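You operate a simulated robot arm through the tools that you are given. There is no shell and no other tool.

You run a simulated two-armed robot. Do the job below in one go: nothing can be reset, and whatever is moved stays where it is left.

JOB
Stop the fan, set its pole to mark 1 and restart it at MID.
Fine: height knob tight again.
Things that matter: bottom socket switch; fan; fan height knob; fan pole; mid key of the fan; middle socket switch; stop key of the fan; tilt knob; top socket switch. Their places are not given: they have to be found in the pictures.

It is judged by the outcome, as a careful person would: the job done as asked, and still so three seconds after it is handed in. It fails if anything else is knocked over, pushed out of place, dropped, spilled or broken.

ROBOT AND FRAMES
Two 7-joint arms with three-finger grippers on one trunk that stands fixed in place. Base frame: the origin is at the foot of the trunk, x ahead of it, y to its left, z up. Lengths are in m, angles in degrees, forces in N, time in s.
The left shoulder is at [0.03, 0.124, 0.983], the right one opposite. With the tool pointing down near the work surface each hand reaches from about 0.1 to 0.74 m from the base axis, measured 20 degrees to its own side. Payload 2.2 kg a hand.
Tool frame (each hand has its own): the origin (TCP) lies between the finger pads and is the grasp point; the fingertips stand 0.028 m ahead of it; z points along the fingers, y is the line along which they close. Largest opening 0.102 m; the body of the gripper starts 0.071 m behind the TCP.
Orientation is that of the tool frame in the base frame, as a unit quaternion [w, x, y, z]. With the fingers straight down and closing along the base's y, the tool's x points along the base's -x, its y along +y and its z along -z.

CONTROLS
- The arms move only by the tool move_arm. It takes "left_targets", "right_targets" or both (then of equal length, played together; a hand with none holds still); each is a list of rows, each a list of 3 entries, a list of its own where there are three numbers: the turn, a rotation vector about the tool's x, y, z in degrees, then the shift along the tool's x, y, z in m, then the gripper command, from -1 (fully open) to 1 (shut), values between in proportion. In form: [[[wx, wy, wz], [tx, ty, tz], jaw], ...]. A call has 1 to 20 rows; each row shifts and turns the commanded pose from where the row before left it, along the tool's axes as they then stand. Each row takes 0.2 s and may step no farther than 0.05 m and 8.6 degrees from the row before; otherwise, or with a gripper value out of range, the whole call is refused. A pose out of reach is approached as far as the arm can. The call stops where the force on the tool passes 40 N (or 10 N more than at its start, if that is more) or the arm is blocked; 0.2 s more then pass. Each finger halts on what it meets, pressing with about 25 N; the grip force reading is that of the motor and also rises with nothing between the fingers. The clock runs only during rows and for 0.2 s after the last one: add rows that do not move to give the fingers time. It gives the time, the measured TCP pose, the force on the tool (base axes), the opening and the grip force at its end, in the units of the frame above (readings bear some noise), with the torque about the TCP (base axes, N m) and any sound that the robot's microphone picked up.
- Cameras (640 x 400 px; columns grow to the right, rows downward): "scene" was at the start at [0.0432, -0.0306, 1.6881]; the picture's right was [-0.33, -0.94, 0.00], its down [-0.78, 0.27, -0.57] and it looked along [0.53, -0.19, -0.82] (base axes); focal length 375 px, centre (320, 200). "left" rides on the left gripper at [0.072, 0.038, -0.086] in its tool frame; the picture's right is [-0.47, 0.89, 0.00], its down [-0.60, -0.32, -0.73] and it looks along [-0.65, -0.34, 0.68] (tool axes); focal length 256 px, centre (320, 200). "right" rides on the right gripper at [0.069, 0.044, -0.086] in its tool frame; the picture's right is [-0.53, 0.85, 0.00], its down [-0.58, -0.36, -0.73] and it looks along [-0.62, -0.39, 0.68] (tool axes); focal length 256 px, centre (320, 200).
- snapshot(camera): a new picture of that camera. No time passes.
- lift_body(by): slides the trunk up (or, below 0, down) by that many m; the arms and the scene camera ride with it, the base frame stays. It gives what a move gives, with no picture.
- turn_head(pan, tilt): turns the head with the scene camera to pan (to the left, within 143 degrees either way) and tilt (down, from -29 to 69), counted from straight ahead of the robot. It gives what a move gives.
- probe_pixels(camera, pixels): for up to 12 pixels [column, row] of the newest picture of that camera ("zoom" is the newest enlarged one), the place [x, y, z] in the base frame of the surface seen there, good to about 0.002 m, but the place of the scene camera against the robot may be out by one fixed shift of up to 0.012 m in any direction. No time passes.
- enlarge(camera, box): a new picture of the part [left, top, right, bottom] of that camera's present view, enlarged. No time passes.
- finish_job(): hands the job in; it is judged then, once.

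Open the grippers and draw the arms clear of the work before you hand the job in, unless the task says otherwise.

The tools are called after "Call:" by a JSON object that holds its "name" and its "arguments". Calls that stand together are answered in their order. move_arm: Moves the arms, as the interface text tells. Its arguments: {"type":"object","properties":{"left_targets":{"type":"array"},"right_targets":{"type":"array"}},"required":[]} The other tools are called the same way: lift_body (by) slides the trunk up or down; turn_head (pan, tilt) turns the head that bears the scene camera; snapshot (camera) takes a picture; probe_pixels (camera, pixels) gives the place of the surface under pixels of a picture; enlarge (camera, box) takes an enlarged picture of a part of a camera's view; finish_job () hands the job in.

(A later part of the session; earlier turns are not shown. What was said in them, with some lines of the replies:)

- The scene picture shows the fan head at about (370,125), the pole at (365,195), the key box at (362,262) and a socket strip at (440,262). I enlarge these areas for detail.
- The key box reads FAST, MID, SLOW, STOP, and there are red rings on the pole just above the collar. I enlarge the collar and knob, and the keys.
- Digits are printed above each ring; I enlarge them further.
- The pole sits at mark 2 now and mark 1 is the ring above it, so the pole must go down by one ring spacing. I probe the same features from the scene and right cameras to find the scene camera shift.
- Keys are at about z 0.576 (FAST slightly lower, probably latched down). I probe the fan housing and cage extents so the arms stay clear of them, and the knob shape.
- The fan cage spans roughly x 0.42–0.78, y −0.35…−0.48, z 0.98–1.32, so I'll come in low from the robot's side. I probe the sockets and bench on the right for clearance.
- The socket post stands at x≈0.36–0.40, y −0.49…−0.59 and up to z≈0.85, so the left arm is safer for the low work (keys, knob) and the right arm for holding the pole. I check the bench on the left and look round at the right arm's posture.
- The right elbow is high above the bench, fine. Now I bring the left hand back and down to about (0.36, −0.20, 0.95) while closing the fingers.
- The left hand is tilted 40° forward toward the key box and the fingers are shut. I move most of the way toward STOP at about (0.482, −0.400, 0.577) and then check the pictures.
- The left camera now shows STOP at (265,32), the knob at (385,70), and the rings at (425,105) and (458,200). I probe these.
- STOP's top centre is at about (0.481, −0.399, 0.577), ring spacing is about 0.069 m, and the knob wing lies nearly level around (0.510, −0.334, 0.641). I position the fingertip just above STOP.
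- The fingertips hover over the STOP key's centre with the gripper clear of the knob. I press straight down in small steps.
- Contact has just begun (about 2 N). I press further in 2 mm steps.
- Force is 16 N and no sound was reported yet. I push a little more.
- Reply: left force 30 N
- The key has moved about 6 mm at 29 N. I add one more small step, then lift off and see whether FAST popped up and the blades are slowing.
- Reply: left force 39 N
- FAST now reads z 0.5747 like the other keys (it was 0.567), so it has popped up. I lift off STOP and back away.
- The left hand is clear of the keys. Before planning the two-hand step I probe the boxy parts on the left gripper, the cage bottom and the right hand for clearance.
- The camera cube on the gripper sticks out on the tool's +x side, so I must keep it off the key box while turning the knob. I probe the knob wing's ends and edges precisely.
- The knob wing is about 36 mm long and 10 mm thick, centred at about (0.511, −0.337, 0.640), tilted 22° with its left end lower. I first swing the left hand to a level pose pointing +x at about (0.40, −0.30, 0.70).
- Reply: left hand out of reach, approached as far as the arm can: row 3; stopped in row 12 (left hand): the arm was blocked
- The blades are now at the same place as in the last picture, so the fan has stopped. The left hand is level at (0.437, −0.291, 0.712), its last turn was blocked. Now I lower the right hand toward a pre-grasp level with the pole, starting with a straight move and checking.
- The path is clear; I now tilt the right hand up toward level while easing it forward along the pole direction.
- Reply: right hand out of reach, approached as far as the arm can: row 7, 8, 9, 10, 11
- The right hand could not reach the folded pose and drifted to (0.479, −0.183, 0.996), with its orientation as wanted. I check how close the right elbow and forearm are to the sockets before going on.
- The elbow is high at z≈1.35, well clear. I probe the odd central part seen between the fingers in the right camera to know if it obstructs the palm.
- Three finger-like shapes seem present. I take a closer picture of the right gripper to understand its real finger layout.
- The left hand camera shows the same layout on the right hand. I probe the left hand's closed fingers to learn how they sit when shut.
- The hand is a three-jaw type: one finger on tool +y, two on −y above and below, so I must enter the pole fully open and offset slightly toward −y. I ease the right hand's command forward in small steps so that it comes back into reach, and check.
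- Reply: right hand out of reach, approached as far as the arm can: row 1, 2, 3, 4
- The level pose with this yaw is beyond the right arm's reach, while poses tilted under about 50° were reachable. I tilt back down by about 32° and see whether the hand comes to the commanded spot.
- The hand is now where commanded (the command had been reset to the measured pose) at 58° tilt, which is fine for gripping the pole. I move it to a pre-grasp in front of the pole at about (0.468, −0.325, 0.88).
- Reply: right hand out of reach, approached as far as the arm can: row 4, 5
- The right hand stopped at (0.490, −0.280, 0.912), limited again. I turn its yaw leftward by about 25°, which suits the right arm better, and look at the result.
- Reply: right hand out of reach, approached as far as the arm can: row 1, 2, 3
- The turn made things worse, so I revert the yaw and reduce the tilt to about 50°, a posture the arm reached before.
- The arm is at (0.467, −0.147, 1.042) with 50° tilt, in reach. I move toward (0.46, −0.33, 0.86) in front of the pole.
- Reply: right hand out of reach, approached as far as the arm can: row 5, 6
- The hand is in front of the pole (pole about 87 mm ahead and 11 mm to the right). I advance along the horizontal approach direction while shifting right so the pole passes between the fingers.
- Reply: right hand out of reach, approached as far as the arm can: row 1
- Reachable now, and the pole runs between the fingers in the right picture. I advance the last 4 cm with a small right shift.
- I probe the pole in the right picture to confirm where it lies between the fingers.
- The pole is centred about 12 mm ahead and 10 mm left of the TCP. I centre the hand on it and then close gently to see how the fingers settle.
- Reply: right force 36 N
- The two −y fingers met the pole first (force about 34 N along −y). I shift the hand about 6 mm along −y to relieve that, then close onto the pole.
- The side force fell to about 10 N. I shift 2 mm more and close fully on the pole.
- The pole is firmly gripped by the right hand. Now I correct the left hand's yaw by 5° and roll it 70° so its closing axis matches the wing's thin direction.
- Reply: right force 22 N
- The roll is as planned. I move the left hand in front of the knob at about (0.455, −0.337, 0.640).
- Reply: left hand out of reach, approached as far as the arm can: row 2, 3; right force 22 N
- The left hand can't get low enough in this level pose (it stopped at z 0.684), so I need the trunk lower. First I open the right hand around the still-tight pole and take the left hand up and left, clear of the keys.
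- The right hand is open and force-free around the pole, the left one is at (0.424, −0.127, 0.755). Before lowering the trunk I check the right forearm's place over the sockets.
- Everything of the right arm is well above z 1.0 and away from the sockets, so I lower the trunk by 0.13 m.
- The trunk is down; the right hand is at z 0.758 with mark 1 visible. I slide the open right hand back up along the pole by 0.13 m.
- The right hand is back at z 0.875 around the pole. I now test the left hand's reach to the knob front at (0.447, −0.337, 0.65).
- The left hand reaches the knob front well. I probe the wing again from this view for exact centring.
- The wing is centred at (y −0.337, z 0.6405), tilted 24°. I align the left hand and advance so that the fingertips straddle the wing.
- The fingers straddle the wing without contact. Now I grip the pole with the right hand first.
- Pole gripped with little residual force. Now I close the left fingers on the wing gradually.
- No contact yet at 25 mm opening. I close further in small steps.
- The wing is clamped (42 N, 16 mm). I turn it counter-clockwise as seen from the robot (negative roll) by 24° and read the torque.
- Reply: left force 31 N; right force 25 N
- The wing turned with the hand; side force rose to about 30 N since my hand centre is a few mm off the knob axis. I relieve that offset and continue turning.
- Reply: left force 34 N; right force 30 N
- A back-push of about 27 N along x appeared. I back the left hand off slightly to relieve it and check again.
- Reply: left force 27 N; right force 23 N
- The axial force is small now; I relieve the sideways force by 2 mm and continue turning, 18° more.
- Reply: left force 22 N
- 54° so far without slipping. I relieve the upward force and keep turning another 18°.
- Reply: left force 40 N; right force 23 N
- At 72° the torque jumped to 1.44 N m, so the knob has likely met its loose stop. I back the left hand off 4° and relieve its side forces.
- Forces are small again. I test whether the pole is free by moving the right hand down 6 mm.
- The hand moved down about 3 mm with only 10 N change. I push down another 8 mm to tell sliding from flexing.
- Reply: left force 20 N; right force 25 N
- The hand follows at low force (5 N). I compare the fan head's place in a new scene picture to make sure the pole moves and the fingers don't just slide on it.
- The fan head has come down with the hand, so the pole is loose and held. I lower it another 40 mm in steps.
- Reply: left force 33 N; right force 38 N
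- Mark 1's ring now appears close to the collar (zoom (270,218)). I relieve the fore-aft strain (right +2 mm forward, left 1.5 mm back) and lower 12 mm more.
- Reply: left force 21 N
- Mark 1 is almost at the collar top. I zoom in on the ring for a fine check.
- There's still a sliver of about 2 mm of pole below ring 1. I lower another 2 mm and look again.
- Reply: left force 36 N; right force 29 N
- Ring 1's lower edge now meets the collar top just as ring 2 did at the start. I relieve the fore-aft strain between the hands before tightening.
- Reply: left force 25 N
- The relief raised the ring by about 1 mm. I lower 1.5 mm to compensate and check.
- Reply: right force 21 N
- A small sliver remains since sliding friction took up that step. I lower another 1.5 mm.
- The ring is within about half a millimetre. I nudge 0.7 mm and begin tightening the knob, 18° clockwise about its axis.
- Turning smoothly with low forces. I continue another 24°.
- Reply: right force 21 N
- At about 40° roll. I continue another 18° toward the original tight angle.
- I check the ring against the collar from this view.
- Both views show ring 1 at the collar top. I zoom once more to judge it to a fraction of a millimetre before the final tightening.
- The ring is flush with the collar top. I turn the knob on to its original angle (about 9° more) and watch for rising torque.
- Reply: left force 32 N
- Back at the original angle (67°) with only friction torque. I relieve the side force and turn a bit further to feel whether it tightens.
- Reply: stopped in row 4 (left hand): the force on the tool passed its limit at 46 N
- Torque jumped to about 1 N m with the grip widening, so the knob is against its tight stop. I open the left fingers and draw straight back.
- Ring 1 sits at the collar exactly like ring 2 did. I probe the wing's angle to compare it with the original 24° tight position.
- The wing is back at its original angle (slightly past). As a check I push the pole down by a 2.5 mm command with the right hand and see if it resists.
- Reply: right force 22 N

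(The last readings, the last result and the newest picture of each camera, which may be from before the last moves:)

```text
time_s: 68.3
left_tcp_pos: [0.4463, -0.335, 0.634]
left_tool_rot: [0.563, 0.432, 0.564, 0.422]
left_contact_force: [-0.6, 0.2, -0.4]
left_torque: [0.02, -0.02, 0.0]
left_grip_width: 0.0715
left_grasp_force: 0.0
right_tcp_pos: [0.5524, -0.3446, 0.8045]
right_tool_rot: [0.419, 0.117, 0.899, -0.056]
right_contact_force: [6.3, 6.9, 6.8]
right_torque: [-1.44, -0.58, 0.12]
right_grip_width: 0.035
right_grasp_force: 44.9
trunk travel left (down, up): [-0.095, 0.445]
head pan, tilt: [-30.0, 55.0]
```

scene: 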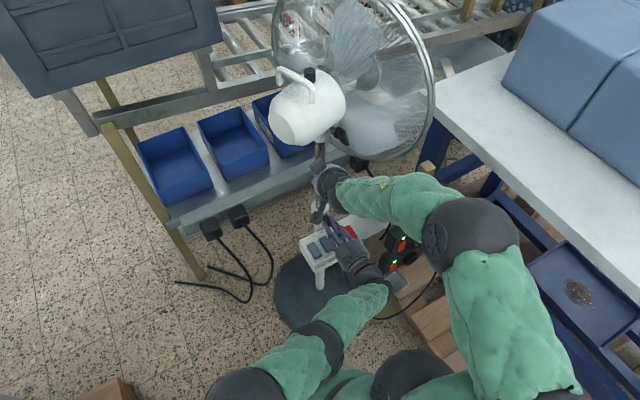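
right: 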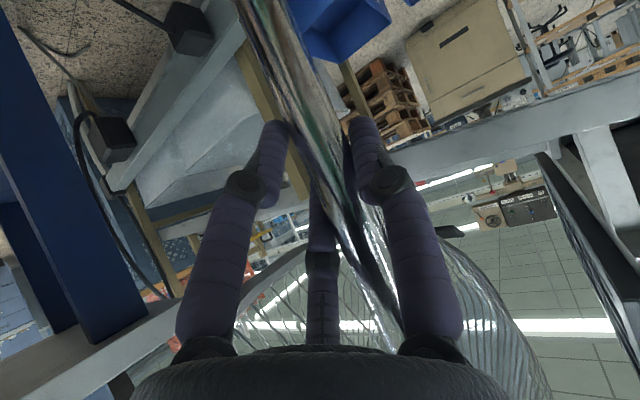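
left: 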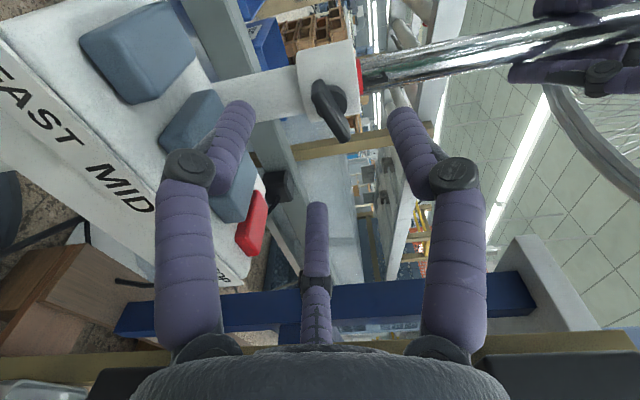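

The pole resists firmly (19 N against 5 N when loose). I open the right hand and draw it straight back off the pole.

Call:
{"name": "move_arm", "arguments": {"right_targets": [[[0, 0, 0], [0, 0, 0], 0.4], [[0, 0, 0], [0, 0, 0], 0], [[0, 0, 0], [0, 0, 0], -0.5], [[0, 0, 0], [0, 0, 0], -1], [[0, 0, 0], [0, 0, 0], -1], [[0, 0, 0], [0, 0, 0], -1], [[0, 0, 0], [0.0066, 0, -0.0076], -1], [[0, 0, 0], [0.0066, 0, -0.0076], -1], [[0, 0, 0], [0.0066, 0, -0.0076], -1]]}}

Call:
{"name": "snapshot", "arguments": {"camera": "scene"}}

Call:
{"name": "snapshot", "arguments": {"camera": "right"}}

```text
time_s: 70.3
left_tcp_pos: [0.4459, -0.3355, 0.634]
left_tool_rot: [0.563, 0.434, 0.564, 0.422]
left_contact_force: [0.7, 0.1, 0.4]
left_torque: [0.02, 0.02, 0.0]
left_grip_width: 0.0714
left_grasp_force: 0.1
right_tcp_pos: [0.5237, -0.3372, 0.8036]
right_tool_rot: [0.418, 0.117, 0.899, -0.054]
right_contact_force: [-0.1, 0.2, -0.4]
right_torque: [0.0, 0.02, 0.01]
right_grip_width: 0.1023
right_grasp_force: 0.0
trunk travel left (down, up): [-0.095, 0.445]
head pan, tilt: [-30.0, 55.0]
```

```text
taken
```

scene: 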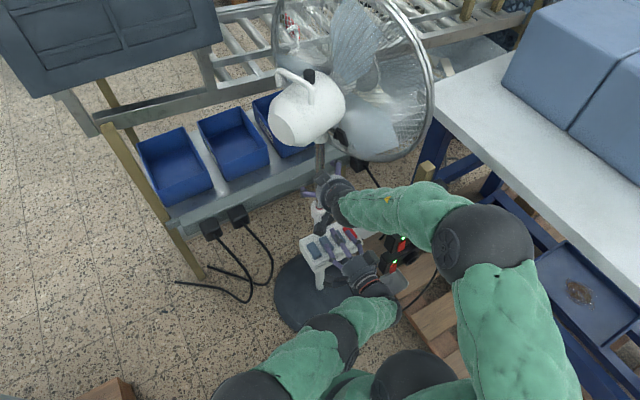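

```text
taken
```

right: 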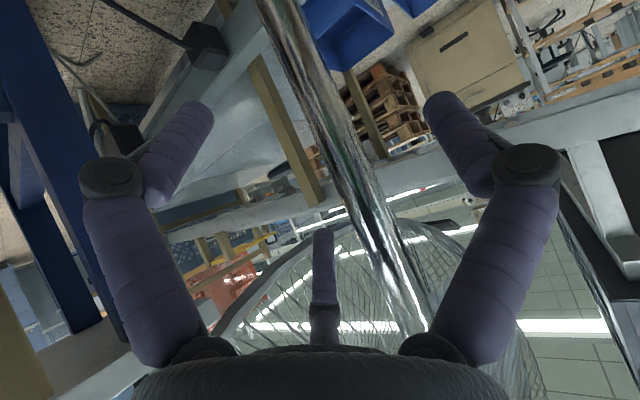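

The fan head stays put. I retreat the right hand further back.

Call:
{"name": "move_arm", "arguments": {"right_targets": [[[0, 0, 0], [0.0083, 0, -0.0095], -1], [[0, 0, 0], [0.0083, 0, -0.0095], -1], [[0, 0, 0], [0.0083, 0, -0.0095], -1], [[0, 0, 0], [0.0083, 0, -0.0095], -1]]}}

Call:
{"name": "snapshot", "arguments": {"camera": "right"}}

```text
time_s: 71.3
left_tcp_pos: [0.4459, -0.3359, 0.6333]
left_tool_rot: [0.562, 0.433, 0.564, 0.422]
left_contact_force: [-0.6, -0.9, 0.5]
left_torque: [-0.02, 0.02, 0.04]
left_grip_width: 0.0713
left_grasp_force: 0.1
right_tcp_pos: [0.4742, -0.3252, 0.8033]
right_tool_rot: [0.418, 0.118, 0.899, -0.055]
right_contact_force: [-0.4, 1.3, -0.3]
right_torque: [-0.01, -0.01, 0.02]
right_grip_width: 0.1021
right_grasp_force: 0.0
trunk travel left (down, up): [-0.095, 0.445]
head pan, tilt: [-30.0, 55.0]
```

```text
taken
```

right: 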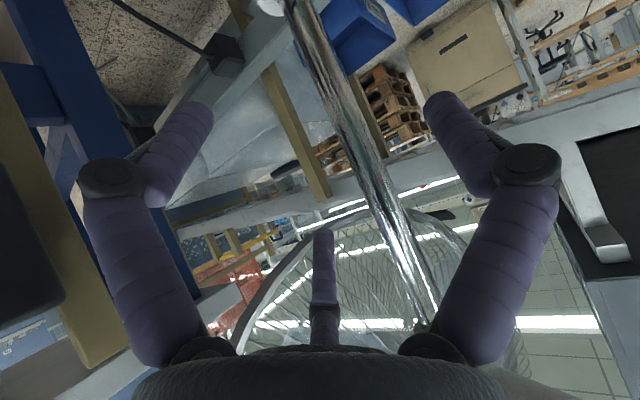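

The right hand is clear of the pole. I take it back and up, away from the fan, and point it down again.

Call:
{"name": "move_arm", "arguments": {"right_targets": [[[0, 0, 0], [0.0067, -0.0091, -0.0387], -1], [[0, 0, 0], [0.0067, -0.0091, -0.0387], -1], [[0, 0, 0], [-0.0259, -0.0123, -0.0313], -1], [[0, 0, 0], [-0.0259, -0.0123, -0.0313], -1], [[0, 0, 0], [-0.0259, -0.0123, -0.0313], -1], [[0, 8.2, 0], [0, 0, 0], -1], [[0, 8.2, 0], [0, 0, 0], -1], [[0, 8.2, 0], [0, 0, 0], -1], [[0, 8.2, 0], [0, 0, 0], -1], [[0, 8.2, 0], [0, 0, 0], -1], [[0, 8.2, 0], [0, 0, 0], -1]]}}

Call:
{"name": "snapshot", "arguments": {"camera": "scene"}}

```text
time_s: 73.7
left_tcp_pos: [0.4457, -0.3362, 0.634]
left_tool_rot: [0.563, 0.433, 0.564, 0.422]
left_contact_force: [0.0, 0.3, 0.8]
left_torque: [0.01, 0.01, 0.01]
left_grip_width: 0.0713
left_grasp_force: 0.0
right_tcp_pos: [0.3725, -0.3546, 0.9614]
right_tool_rot: [0.006, 0.129, 0.992, 0.0]
right_contact_force: [0.6, -0.1, 0.2]
right_torque: [-0.02, 0.02, 0.0]
right_grip_width: 0.1023
right_grasp_force: 0.1
trunk travel left (down, up): [-0.095, 0.445]
head pan, tilt: [-30.0, 55.0]
```

```text
taken
```

scene: 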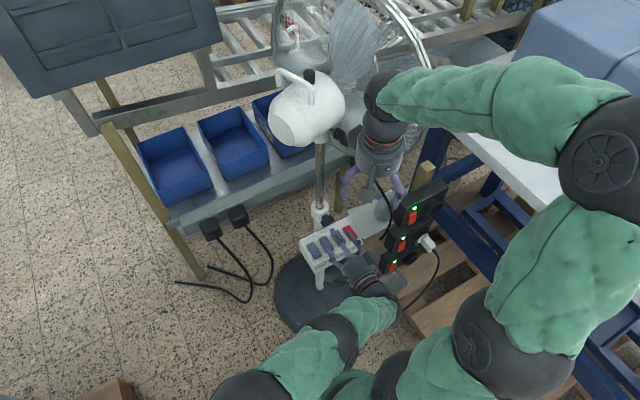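

Right hand is out but its wrist is near the cage, so I take it farther back; meanwhile I raise the left hand, shut its fingers and pitch it down 50° for pressing MID.

Call:
{"name": "move_arm", "arguments": {"right_targets": [[[0, 0, 0], [0.0353, -0.0095, -0.02], -0.5], [[0, 0, 0], [0.0353, -0.0095, -0.02], 0], [[0, 0, 0], [0.0353, -0.0095, -0.03], 0], [[0, 0, 0], [0, 0, 0], 0], [[0, 0, 0], [0, 0, 0], 0], [[0, 0, 0], [0, 0, 0], 0], [[0, 0, 0], [0, 0, 0], 0], [[0, 0, 0], [0, 0, 0], 0], [[0, 0, 0], [0, 0, 0], 0], [[0, 0, 0], [0, 0, 0], 0]], "left_targets": [[[0, 0, 0], [0.001, 0.0348, -0.0067], 0.3], [[0, 0, 0], [0.001, 0.0348, -0.0067], 1], [[0, 0, 0], [0.001, 0.0348, -0.0067], 1], [[8.0, 2.17, 0], [0, 0, 0], 1], [[8.0, 2.17, 0], [0, 0, 0], 1], [[8.0, 2.17, 0], [0, 0, 0], 1], [[8.0, 2.17, 0], [0, 0, 0], 1], [[8.0, 2.17, 0], [0, 0, 0], 1], [[8.0, 2.17, 0], [0, 0, 0], 1], [[0, 0, 0], [0, 0, 0], 1]]}}

Call:
{"name": "snapshot", "arguments": {"camera": "scene"}}

Call:
{"name": "snapshot", "arguments": {"camera": "left"}}

```text
time_s: 75.9
left_tcp_pos: [0.4267, -0.3056, 0.7342]
left_tool_rot: [0.272, 0.575, 0.744, 0.202]
left_contact_force: [0.5, 0.2, -0.4]
left_torque: [0.0, -0.05, 0.02]
left_grip_width: 0.0024
left_grasp_force: 25.2
right_tcp_pos: [0.2636, -0.3555, 1.0304]
right_tool_rot: [0.007, 0.131, 0.991, -0.001]
right_contact_force: [-0.3, 0.4, -0.5]
right_torque: [0.0, -0.03, 0.01]
right_grip_width: 0.0515
right_grasp_force: 0.0
trunk travel left (down, up): [-0.095, 0.445]
head pan, tilt: [-30.0, 55.0]
```

```text
taken
```

scene: 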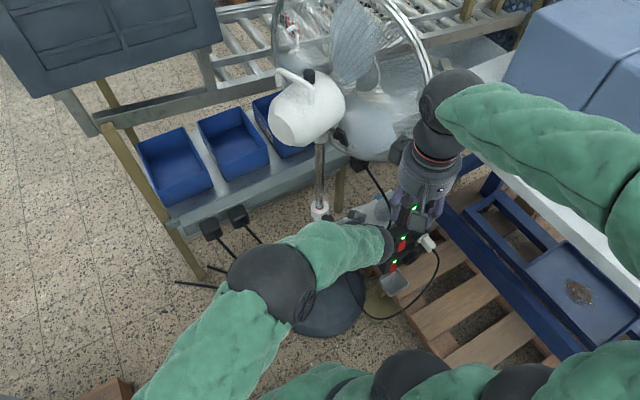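

```text
taken
```

left: 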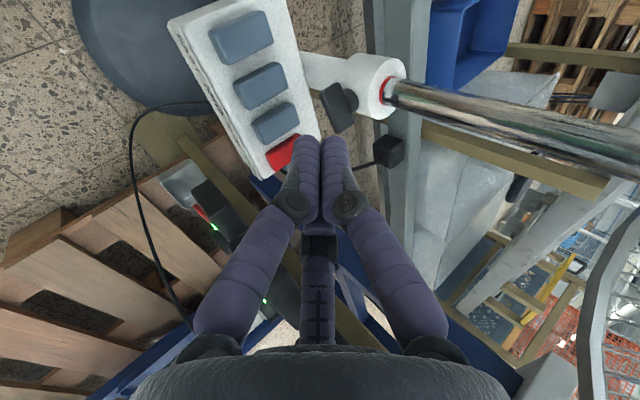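

The left camera sees all keys: FAST (242,37), MID (262,85), SLOW (275,122), STOP (285,152). I probe them, plus the knob and ring.

Call:
{"name": "probe_pixels", "arguments": {"camera": "left", "pixels": [[240, 37], [262, 82], [275, 118], [285, 148], [246, 89], [280, 76], [384, 92], [340, 105], [215, 80], [300, 100]]}}

Call:
{"name": "enlarge", "arguments": {"camera": "left", "box": [160, 0, 420, 170]}}

```text
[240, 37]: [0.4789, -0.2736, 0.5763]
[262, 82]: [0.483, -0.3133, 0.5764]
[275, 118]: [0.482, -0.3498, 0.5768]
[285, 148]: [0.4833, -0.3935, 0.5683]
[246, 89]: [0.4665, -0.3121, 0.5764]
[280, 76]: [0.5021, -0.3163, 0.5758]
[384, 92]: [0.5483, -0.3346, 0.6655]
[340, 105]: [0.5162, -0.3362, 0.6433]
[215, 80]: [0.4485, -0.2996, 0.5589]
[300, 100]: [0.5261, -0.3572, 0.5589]
```

```text
2.35 times, centred on (290, 85) of left
```

zoom: 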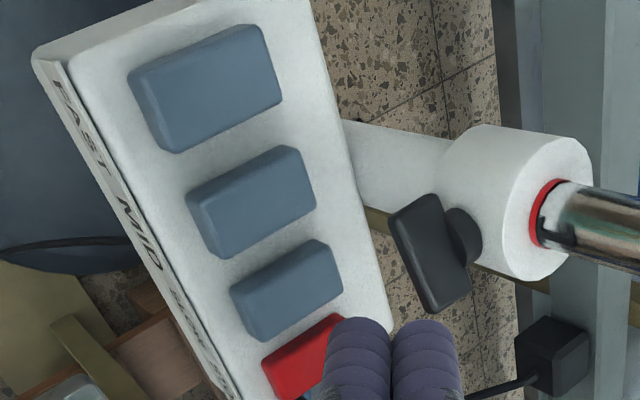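

STOP is still down (z 0.568) and MID is centred at about (0.484, −0.314, 0.576). I place the closed fingertips just above MID.

Call:
{"name": "move_arm", "arguments": {"left_targets": [[[0, 0, 0], [0.0008, -0.0119, 0.0362], 1], [[0, 0, 0], [0.0008, -0.0119, 0.0362], 1], [[0, 0, 0], [0.0008, -0.0119, 0.0362], 1], [[0, 0, 0], [0, 0, 0], 1]]}}

Call:
{"name": "snapshot", "arguments": {"camera": "left"}}

Call:
{"name": "snapshot", "arguments": {"camera": "right"}}

Call:
{"name": "enlarge", "arguments": {"camera": "scene", "box": [270, 190, 400, 300]}}

```text
time_s: 76.9
left_tcp_pos: [0.4708, -0.313, 0.6283]
left_tool_rot: [0.273, 0.576, 0.744, 0.202]
left_contact_force: [0.0, -0.3, -0.7]
left_torque: [-0.01, 0.0, 0.01]
left_grip_width: 0.0022
left_grasp_force: 25.2
right_tcp_pos: [0.263, -0.3548, 1.0299]
right_tool_rot: [0.007, 0.131, 0.991, -0.001]
right_contact_force: [-0.3, -0.4, 0.6]
right_torque: [0.01, -0.01, -0.06]
right_grip_width: 0.051
right_grasp_force: 0.1
trunk travel left (down, up): [-0.095, 0.445]
head pan, tilt: [-30.0, 55.0]
```

```text
taken
```

left: 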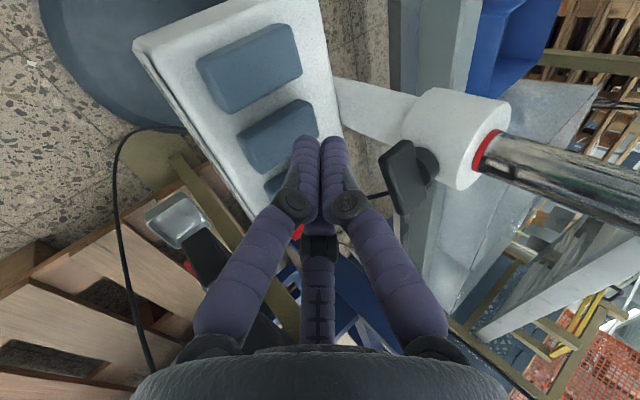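

```text
taken
```

right: 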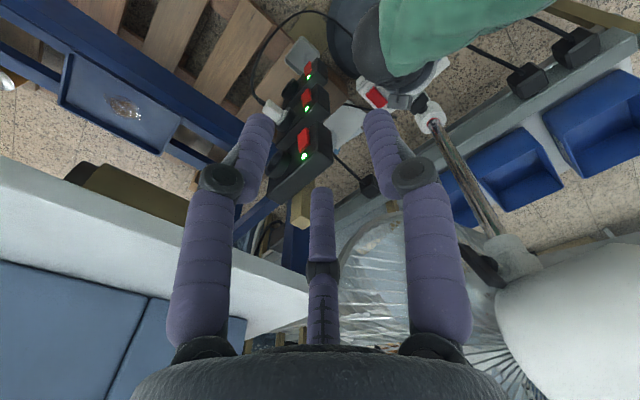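

```text
3.64 times, centred on (335, 245) of scene
```

zoom: 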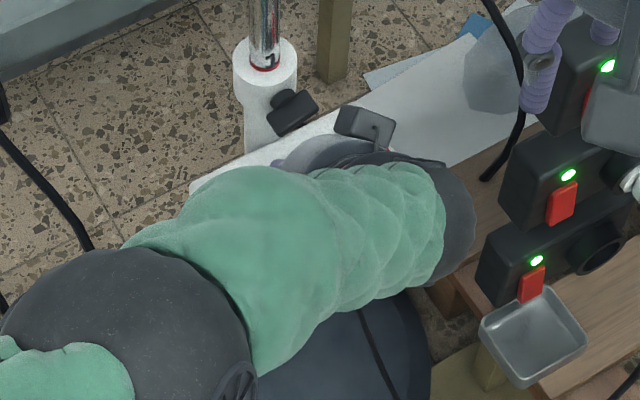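

Mark 1 shows right at the collar. The fingertips are above MID; I press straight down.

Call:
{"name": "move_arm", "arguments": {"left_targets": [[[0, 0, 0], [0.0007, -0.0025, 0.0031], 1], [[0, 0, 0], [0.0007, -0.0025, 0.0031], 1], [[0, 0, 0], [0.0007, -0.0025, 0.0031], 1], [[0, 0, 0], [0.0007, -0.0025, 0.0031], 1], [[0, 0, 0], [0.0007, -0.0025, 0.0031], 1], [[0, 0, 0], [0.0007, -0.0025, 0.0031], 1], [[0, 0, 0], [0.00035, -0.0012, 0.0015], 1], [[0, 0, 0], [0.00035, -0.0012, 0.0015], 1], [[0, 0, 0], [0, 0, 0], 1]]}}

Call:
{"name": "snapshot", "arguments": {"camera": "left"}}

```text
time_s: 78.9
left_tcp_pos: [0.4688, -0.3142, 0.6017]
left_tool_rot: [0.273, 0.575, 0.744, 0.202]
left_contact_force: [0.5, -1.0, 2.1]
left_torque: [0.02, 0.01, 0.04]
left_grip_width: 0.0024
left_grasp_force: 25.2
right_tcp_pos: [0.2637, -0.3528, 1.0312]
right_tool_rot: [0.007, 0.129, 0.992, -0.001]
right_contact_force: [-0.5, -0.7, -0.1]
right_torque: [-0.02, -0.01, 0.03]
right_grip_width: 0.0509
right_grasp_force: 0.1
trunk travel left (down, up): [-0.095, 0.445]
head pan, tilt: [-30.0, 55.0]
```

```text
taken
```

left: 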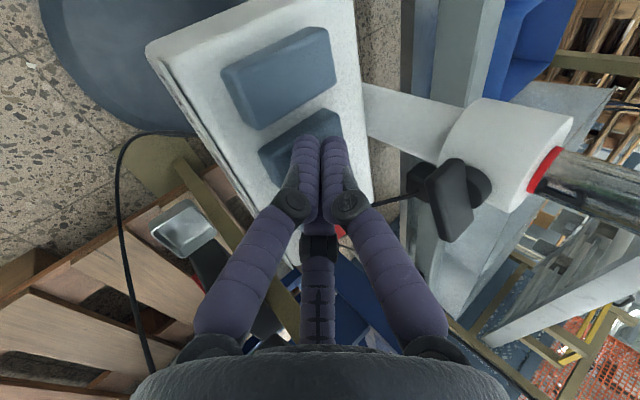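

Contact has begun on MID (2 N), the tips being on the key. I press further in 2 mm steps.

Call:
{"name": "move_arm", "arguments": {"left_targets": [[[0, 0, 0], [0.00035, -0.0012, 0.0015], 1], [[0, 0, 0], [0.00035, -0.0012, 0.0015], 1], [[0, 0, 0], [0.00035, -0.0012, 0.0015], 1], [[0, 0, 0], [0.00035, -0.0012, 0.0015], 1], [[0, 0, 0], [0, 0, 0], 1]]}}

Call:
{"name": "snapshot", "arguments": {"camera": "scene"}}

```text
time_s: 80.1
left_tcp_pos: [0.4697, -0.3136, 0.5953]
left_tool_rot: [0.274, 0.575, 0.744, 0.202]
left_contact_force: [-0.1, 3.5, 12.1]
left_torque: [0.2, -0.08, 0.04]
left_grip_width: 0.002
left_grasp_force: 24.7
right_tcp_pos: [0.262, -0.3533, 1.0312]
right_tool_rot: [0.007, 0.129, 0.992, -0.002]
right_contact_force: [-0.3, 0.0, 0.5]
right_torque: [0.0, -0.01, -0.01]
right_grip_width: 0.0512
right_grasp_force: 0.0
trunk travel left (down, up): [-0.095, 0.445]
head pan, tilt: [-30.0, 55.0]
```

```text
taken
```

scene: 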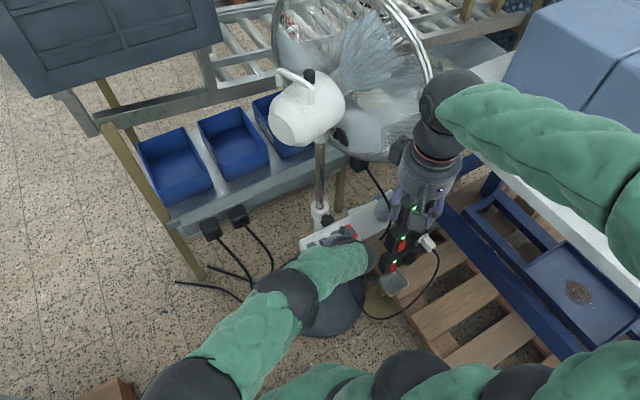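

The blade position has changed, so the fan may already be starting. I press a little further so that the key surely latches.

Call:
{"name": "move_arm", "arguments": {"left_targets": [[[0, 0, 0], [0.00035, -0.0012, 0.0015], 1], [[0, 0, 0], [0.00035, -0.0012, 0.0015], 1], [[0, 0, 0], [0.00017, -0.0006, 0.0008], 1], [[0, 0, 0], [0, 0, 0], 1]]}}

Call:
{"name": "snapshot", "arguments": {"camera": "left"}}

```text
time_s: 81.1
left_tcp_pos: [0.4699, -0.3136, 0.5913]
left_tool_rot: [0.275, 0.574, 0.745, 0.202]
left_contact_force: [-5.4, 5.6, 30.2]
left_torque: [0.32, -0.06, 0.11]
left_grip_width: 0.0021
left_grasp_force: 25.1
right_tcp_pos: [0.261, -0.3526, 1.0317]
right_tool_rot: [0.007, 0.131, 0.991, -0.002]
right_contact_force: [0.2, 0.5, 0.0]
right_torque: [0.03, 0.0, -0.02]
right_grip_width: 0.0509
right_grasp_force: 0.1
trunk travel left (down, up): [-0.095, 0.445]
head pan, tilt: [-30.0, 55.0]
```

```text
taken
```

left: 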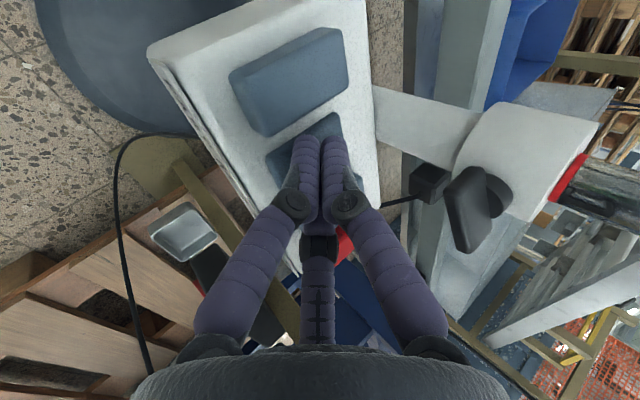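

MID is pressed with 30 N. I lift straight up off the key and back away.

Call:
{"name": "move_arm", "arguments": {"left_targets": [[[0, 0, 0], [-0.0026, 0.0092, -0.0115], 1], [[0, 0, 0], [-0.0034, 0.0122, -0.0154], 1], [[0, 0, 0], [-0.0034, 0.0122, -0.0254], 1], [[0, 0, 0], [0, 0.01, -0.04], 1], [[0, 0, 0], [0, 0.01, -0.04], 1], [[0, 0, 0], [0, 0, 0], 1]]}}

Call:
{"name": "snapshot", "arguments": {"camera": "left"}}

Call:
{"name": "probe_pixels", "arguments": {"camera": "left", "pixels": [[240, 37], [262, 82], [275, 118], [285, 145], [240, 50], [255, 90]]}}

Call:
{"name": "snapshot", "arguments": {"camera": "scene"}}

```text
time_s: 82.5
left_tcp_pos: [0.4272, -0.3063, 0.7236]
left_tool_rot: [0.272, 0.575, 0.745, 0.201]
left_contact_force: [0.8, -0.3, 0.9]
left_torque: [0.01, 0.0, 0.02]
left_grip_width: 0.0022
left_grasp_force: 24.6
right_tcp_pos: [0.2619, -0.354, 1.0298]
right_tool_rot: [0.005, 0.13, 0.992, -0.002]
right_contact_force: [-0.6, -0.1, -0.7]
right_torque: [-0.01, -0.03, 0.0]
right_grip_width: 0.051
right_grasp_force: 0.1
trunk travel left (down, up): [-0.095, 0.445]
head pan, tilt: [-30.0, 55.0]
```

```text
taken
```

left: 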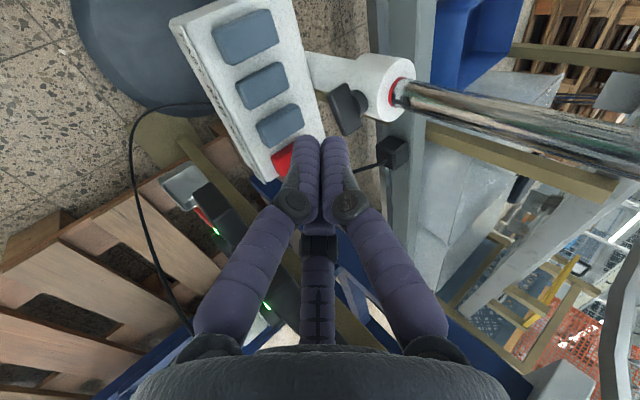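

```text
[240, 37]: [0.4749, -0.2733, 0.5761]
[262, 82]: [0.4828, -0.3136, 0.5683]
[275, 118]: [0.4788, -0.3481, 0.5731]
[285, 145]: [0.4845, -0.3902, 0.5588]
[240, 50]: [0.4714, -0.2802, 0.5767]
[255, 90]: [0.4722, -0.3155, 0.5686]
```

```text
taken
```

scene: 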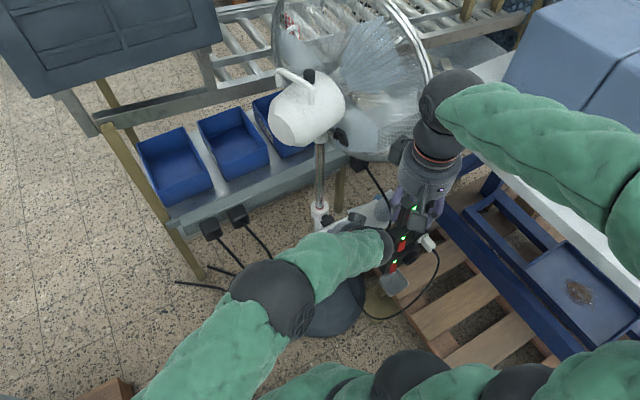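

MID is latched down (z 0.568), FAST is up, and the blades are moving. I draw the left arm back and left, and open both grippers.

Call:
{"name": "move_arm", "arguments": {"left_targets": [[[0, 0, 0], [0.031, 0.0145, -0.0265], 1], [[0, 0, 0], [0.031, 0.0145, -0.0265], 1], [[0, 0, 0], [0.031, 0.0145, -0.0265], 0], [[0, 0, 0], [0.031, 0.0145, -0.0265], -1], [[0, 0, 0], [0.031, 0.0145, -0.0265], -1], [[0, 0, 0], [0, 0, 0], -1], [[0, 0, 0], [0, 0, 0], -1]], "right_targets": [[[0, 0, 0], [0, 0, 0], 0], [[0, 0, 0], [0, 0, 0], -0.5], [[0, 0, 0], [0, 0, 0], -1], [[0, 0, 0], [0, 0, 0], -1], [[0, 0, 0], [0, 0, 0], -1], [[0, 0, 0], [0, 0, 0], -1], [[0, 0, 0], [0, 0, 0], -1]]}}

Call:
{"name": "snapshot", "arguments": {"camera": "scene"}}

Call:
{"name": "enlarge", "arguments": {"camera": "scene", "box": [290, 190, 400, 290]}}

Call:
{"name": "enlarge", "arguments": {"camera": "scene", "box": [310, 195, 334, 220]}}

```text
time_s: 84.1
left_tcp_pos: [0.3657, -0.1384, 0.8456]
left_tool_rot: [0.272, 0.575, 0.744, 0.201]
left_contact_force: [-0.6, -0.1, 0.8]
left_torque: [0.0, 0.01, -0.03]
left_grip_width: 0.1017
left_grasp_force: 0.1
right_tcp_pos: [0.2625, -0.3534, 1.0311]
right_tool_rot: [0.007, 0.13, 0.992, 0.0]
right_contact_force: [0.6, 0.8, 0.2]
right_torque: [0.0, -0.01, 0.04]
right_grip_width: 0.1022
right_grasp_force: 0.0
trunk travel left (down, up): [-0.095, 0.445]
head pan, tilt: [-30.0, 55.0]
```

```text
taken
```

scene: 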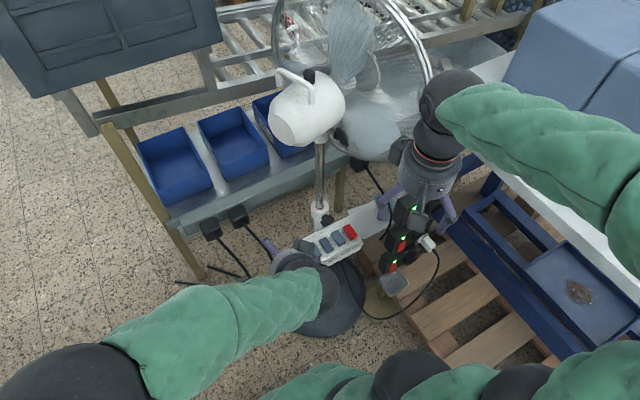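

```text
4.00 times, centred on (345, 240) of scene
```

zoom: 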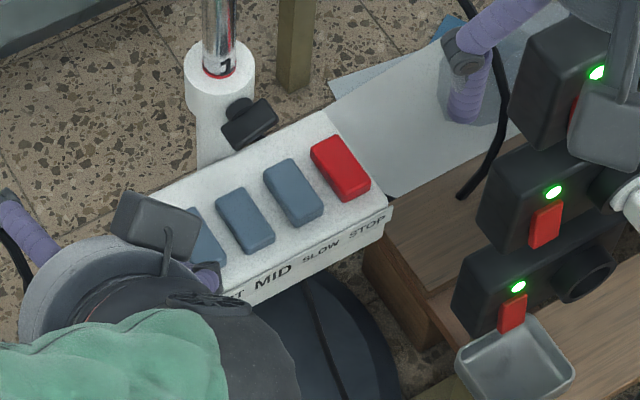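

```text
16.00 times, centred on (322, 208) of scene
```

zoom: 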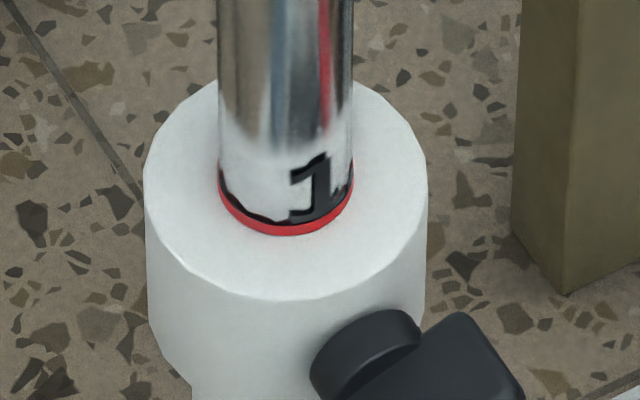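

Mark 1's ring is flush with the collar, the knob is back at its tight angle, MID is down with STOP and FAST up. The blades are turning between pictures, and all three socket lights are still on. Both hands are open and clear, so I hand the job in.

Call:
{"name": "finish_job", "arguments": {}}

```text
The job is handed in.
```

The fan was stopped, its pole was lowered to mark 1, the height knob was tightened again, and the fan is running at MID.

- **Stop:** STOP latched and the FAST key, which had been down, popped up. The blades stopped before I loosened the knob.
- **Pole:** I lowered it about 69 mm. The ring of mark 1 now sits flush with the top of the collar, as the ring of mark 2 did at the start.
- **Height knob:** I turned it until it hit its stop, at its original angle. The pole then resisted a downward push with 19 N, against about 5 N when loose. It also stayed put after I let go.
- **Restart:** MID is latched down with STOP and FAST up, and the blades moved between pictures.

The middle and bottom socket switches still had their lights on in the last picture, and I touched none of the three. Nothing was knocked over or dropped. Both hands are open and clear of the work, and the trunk was left 0.13 m lower than at the start.
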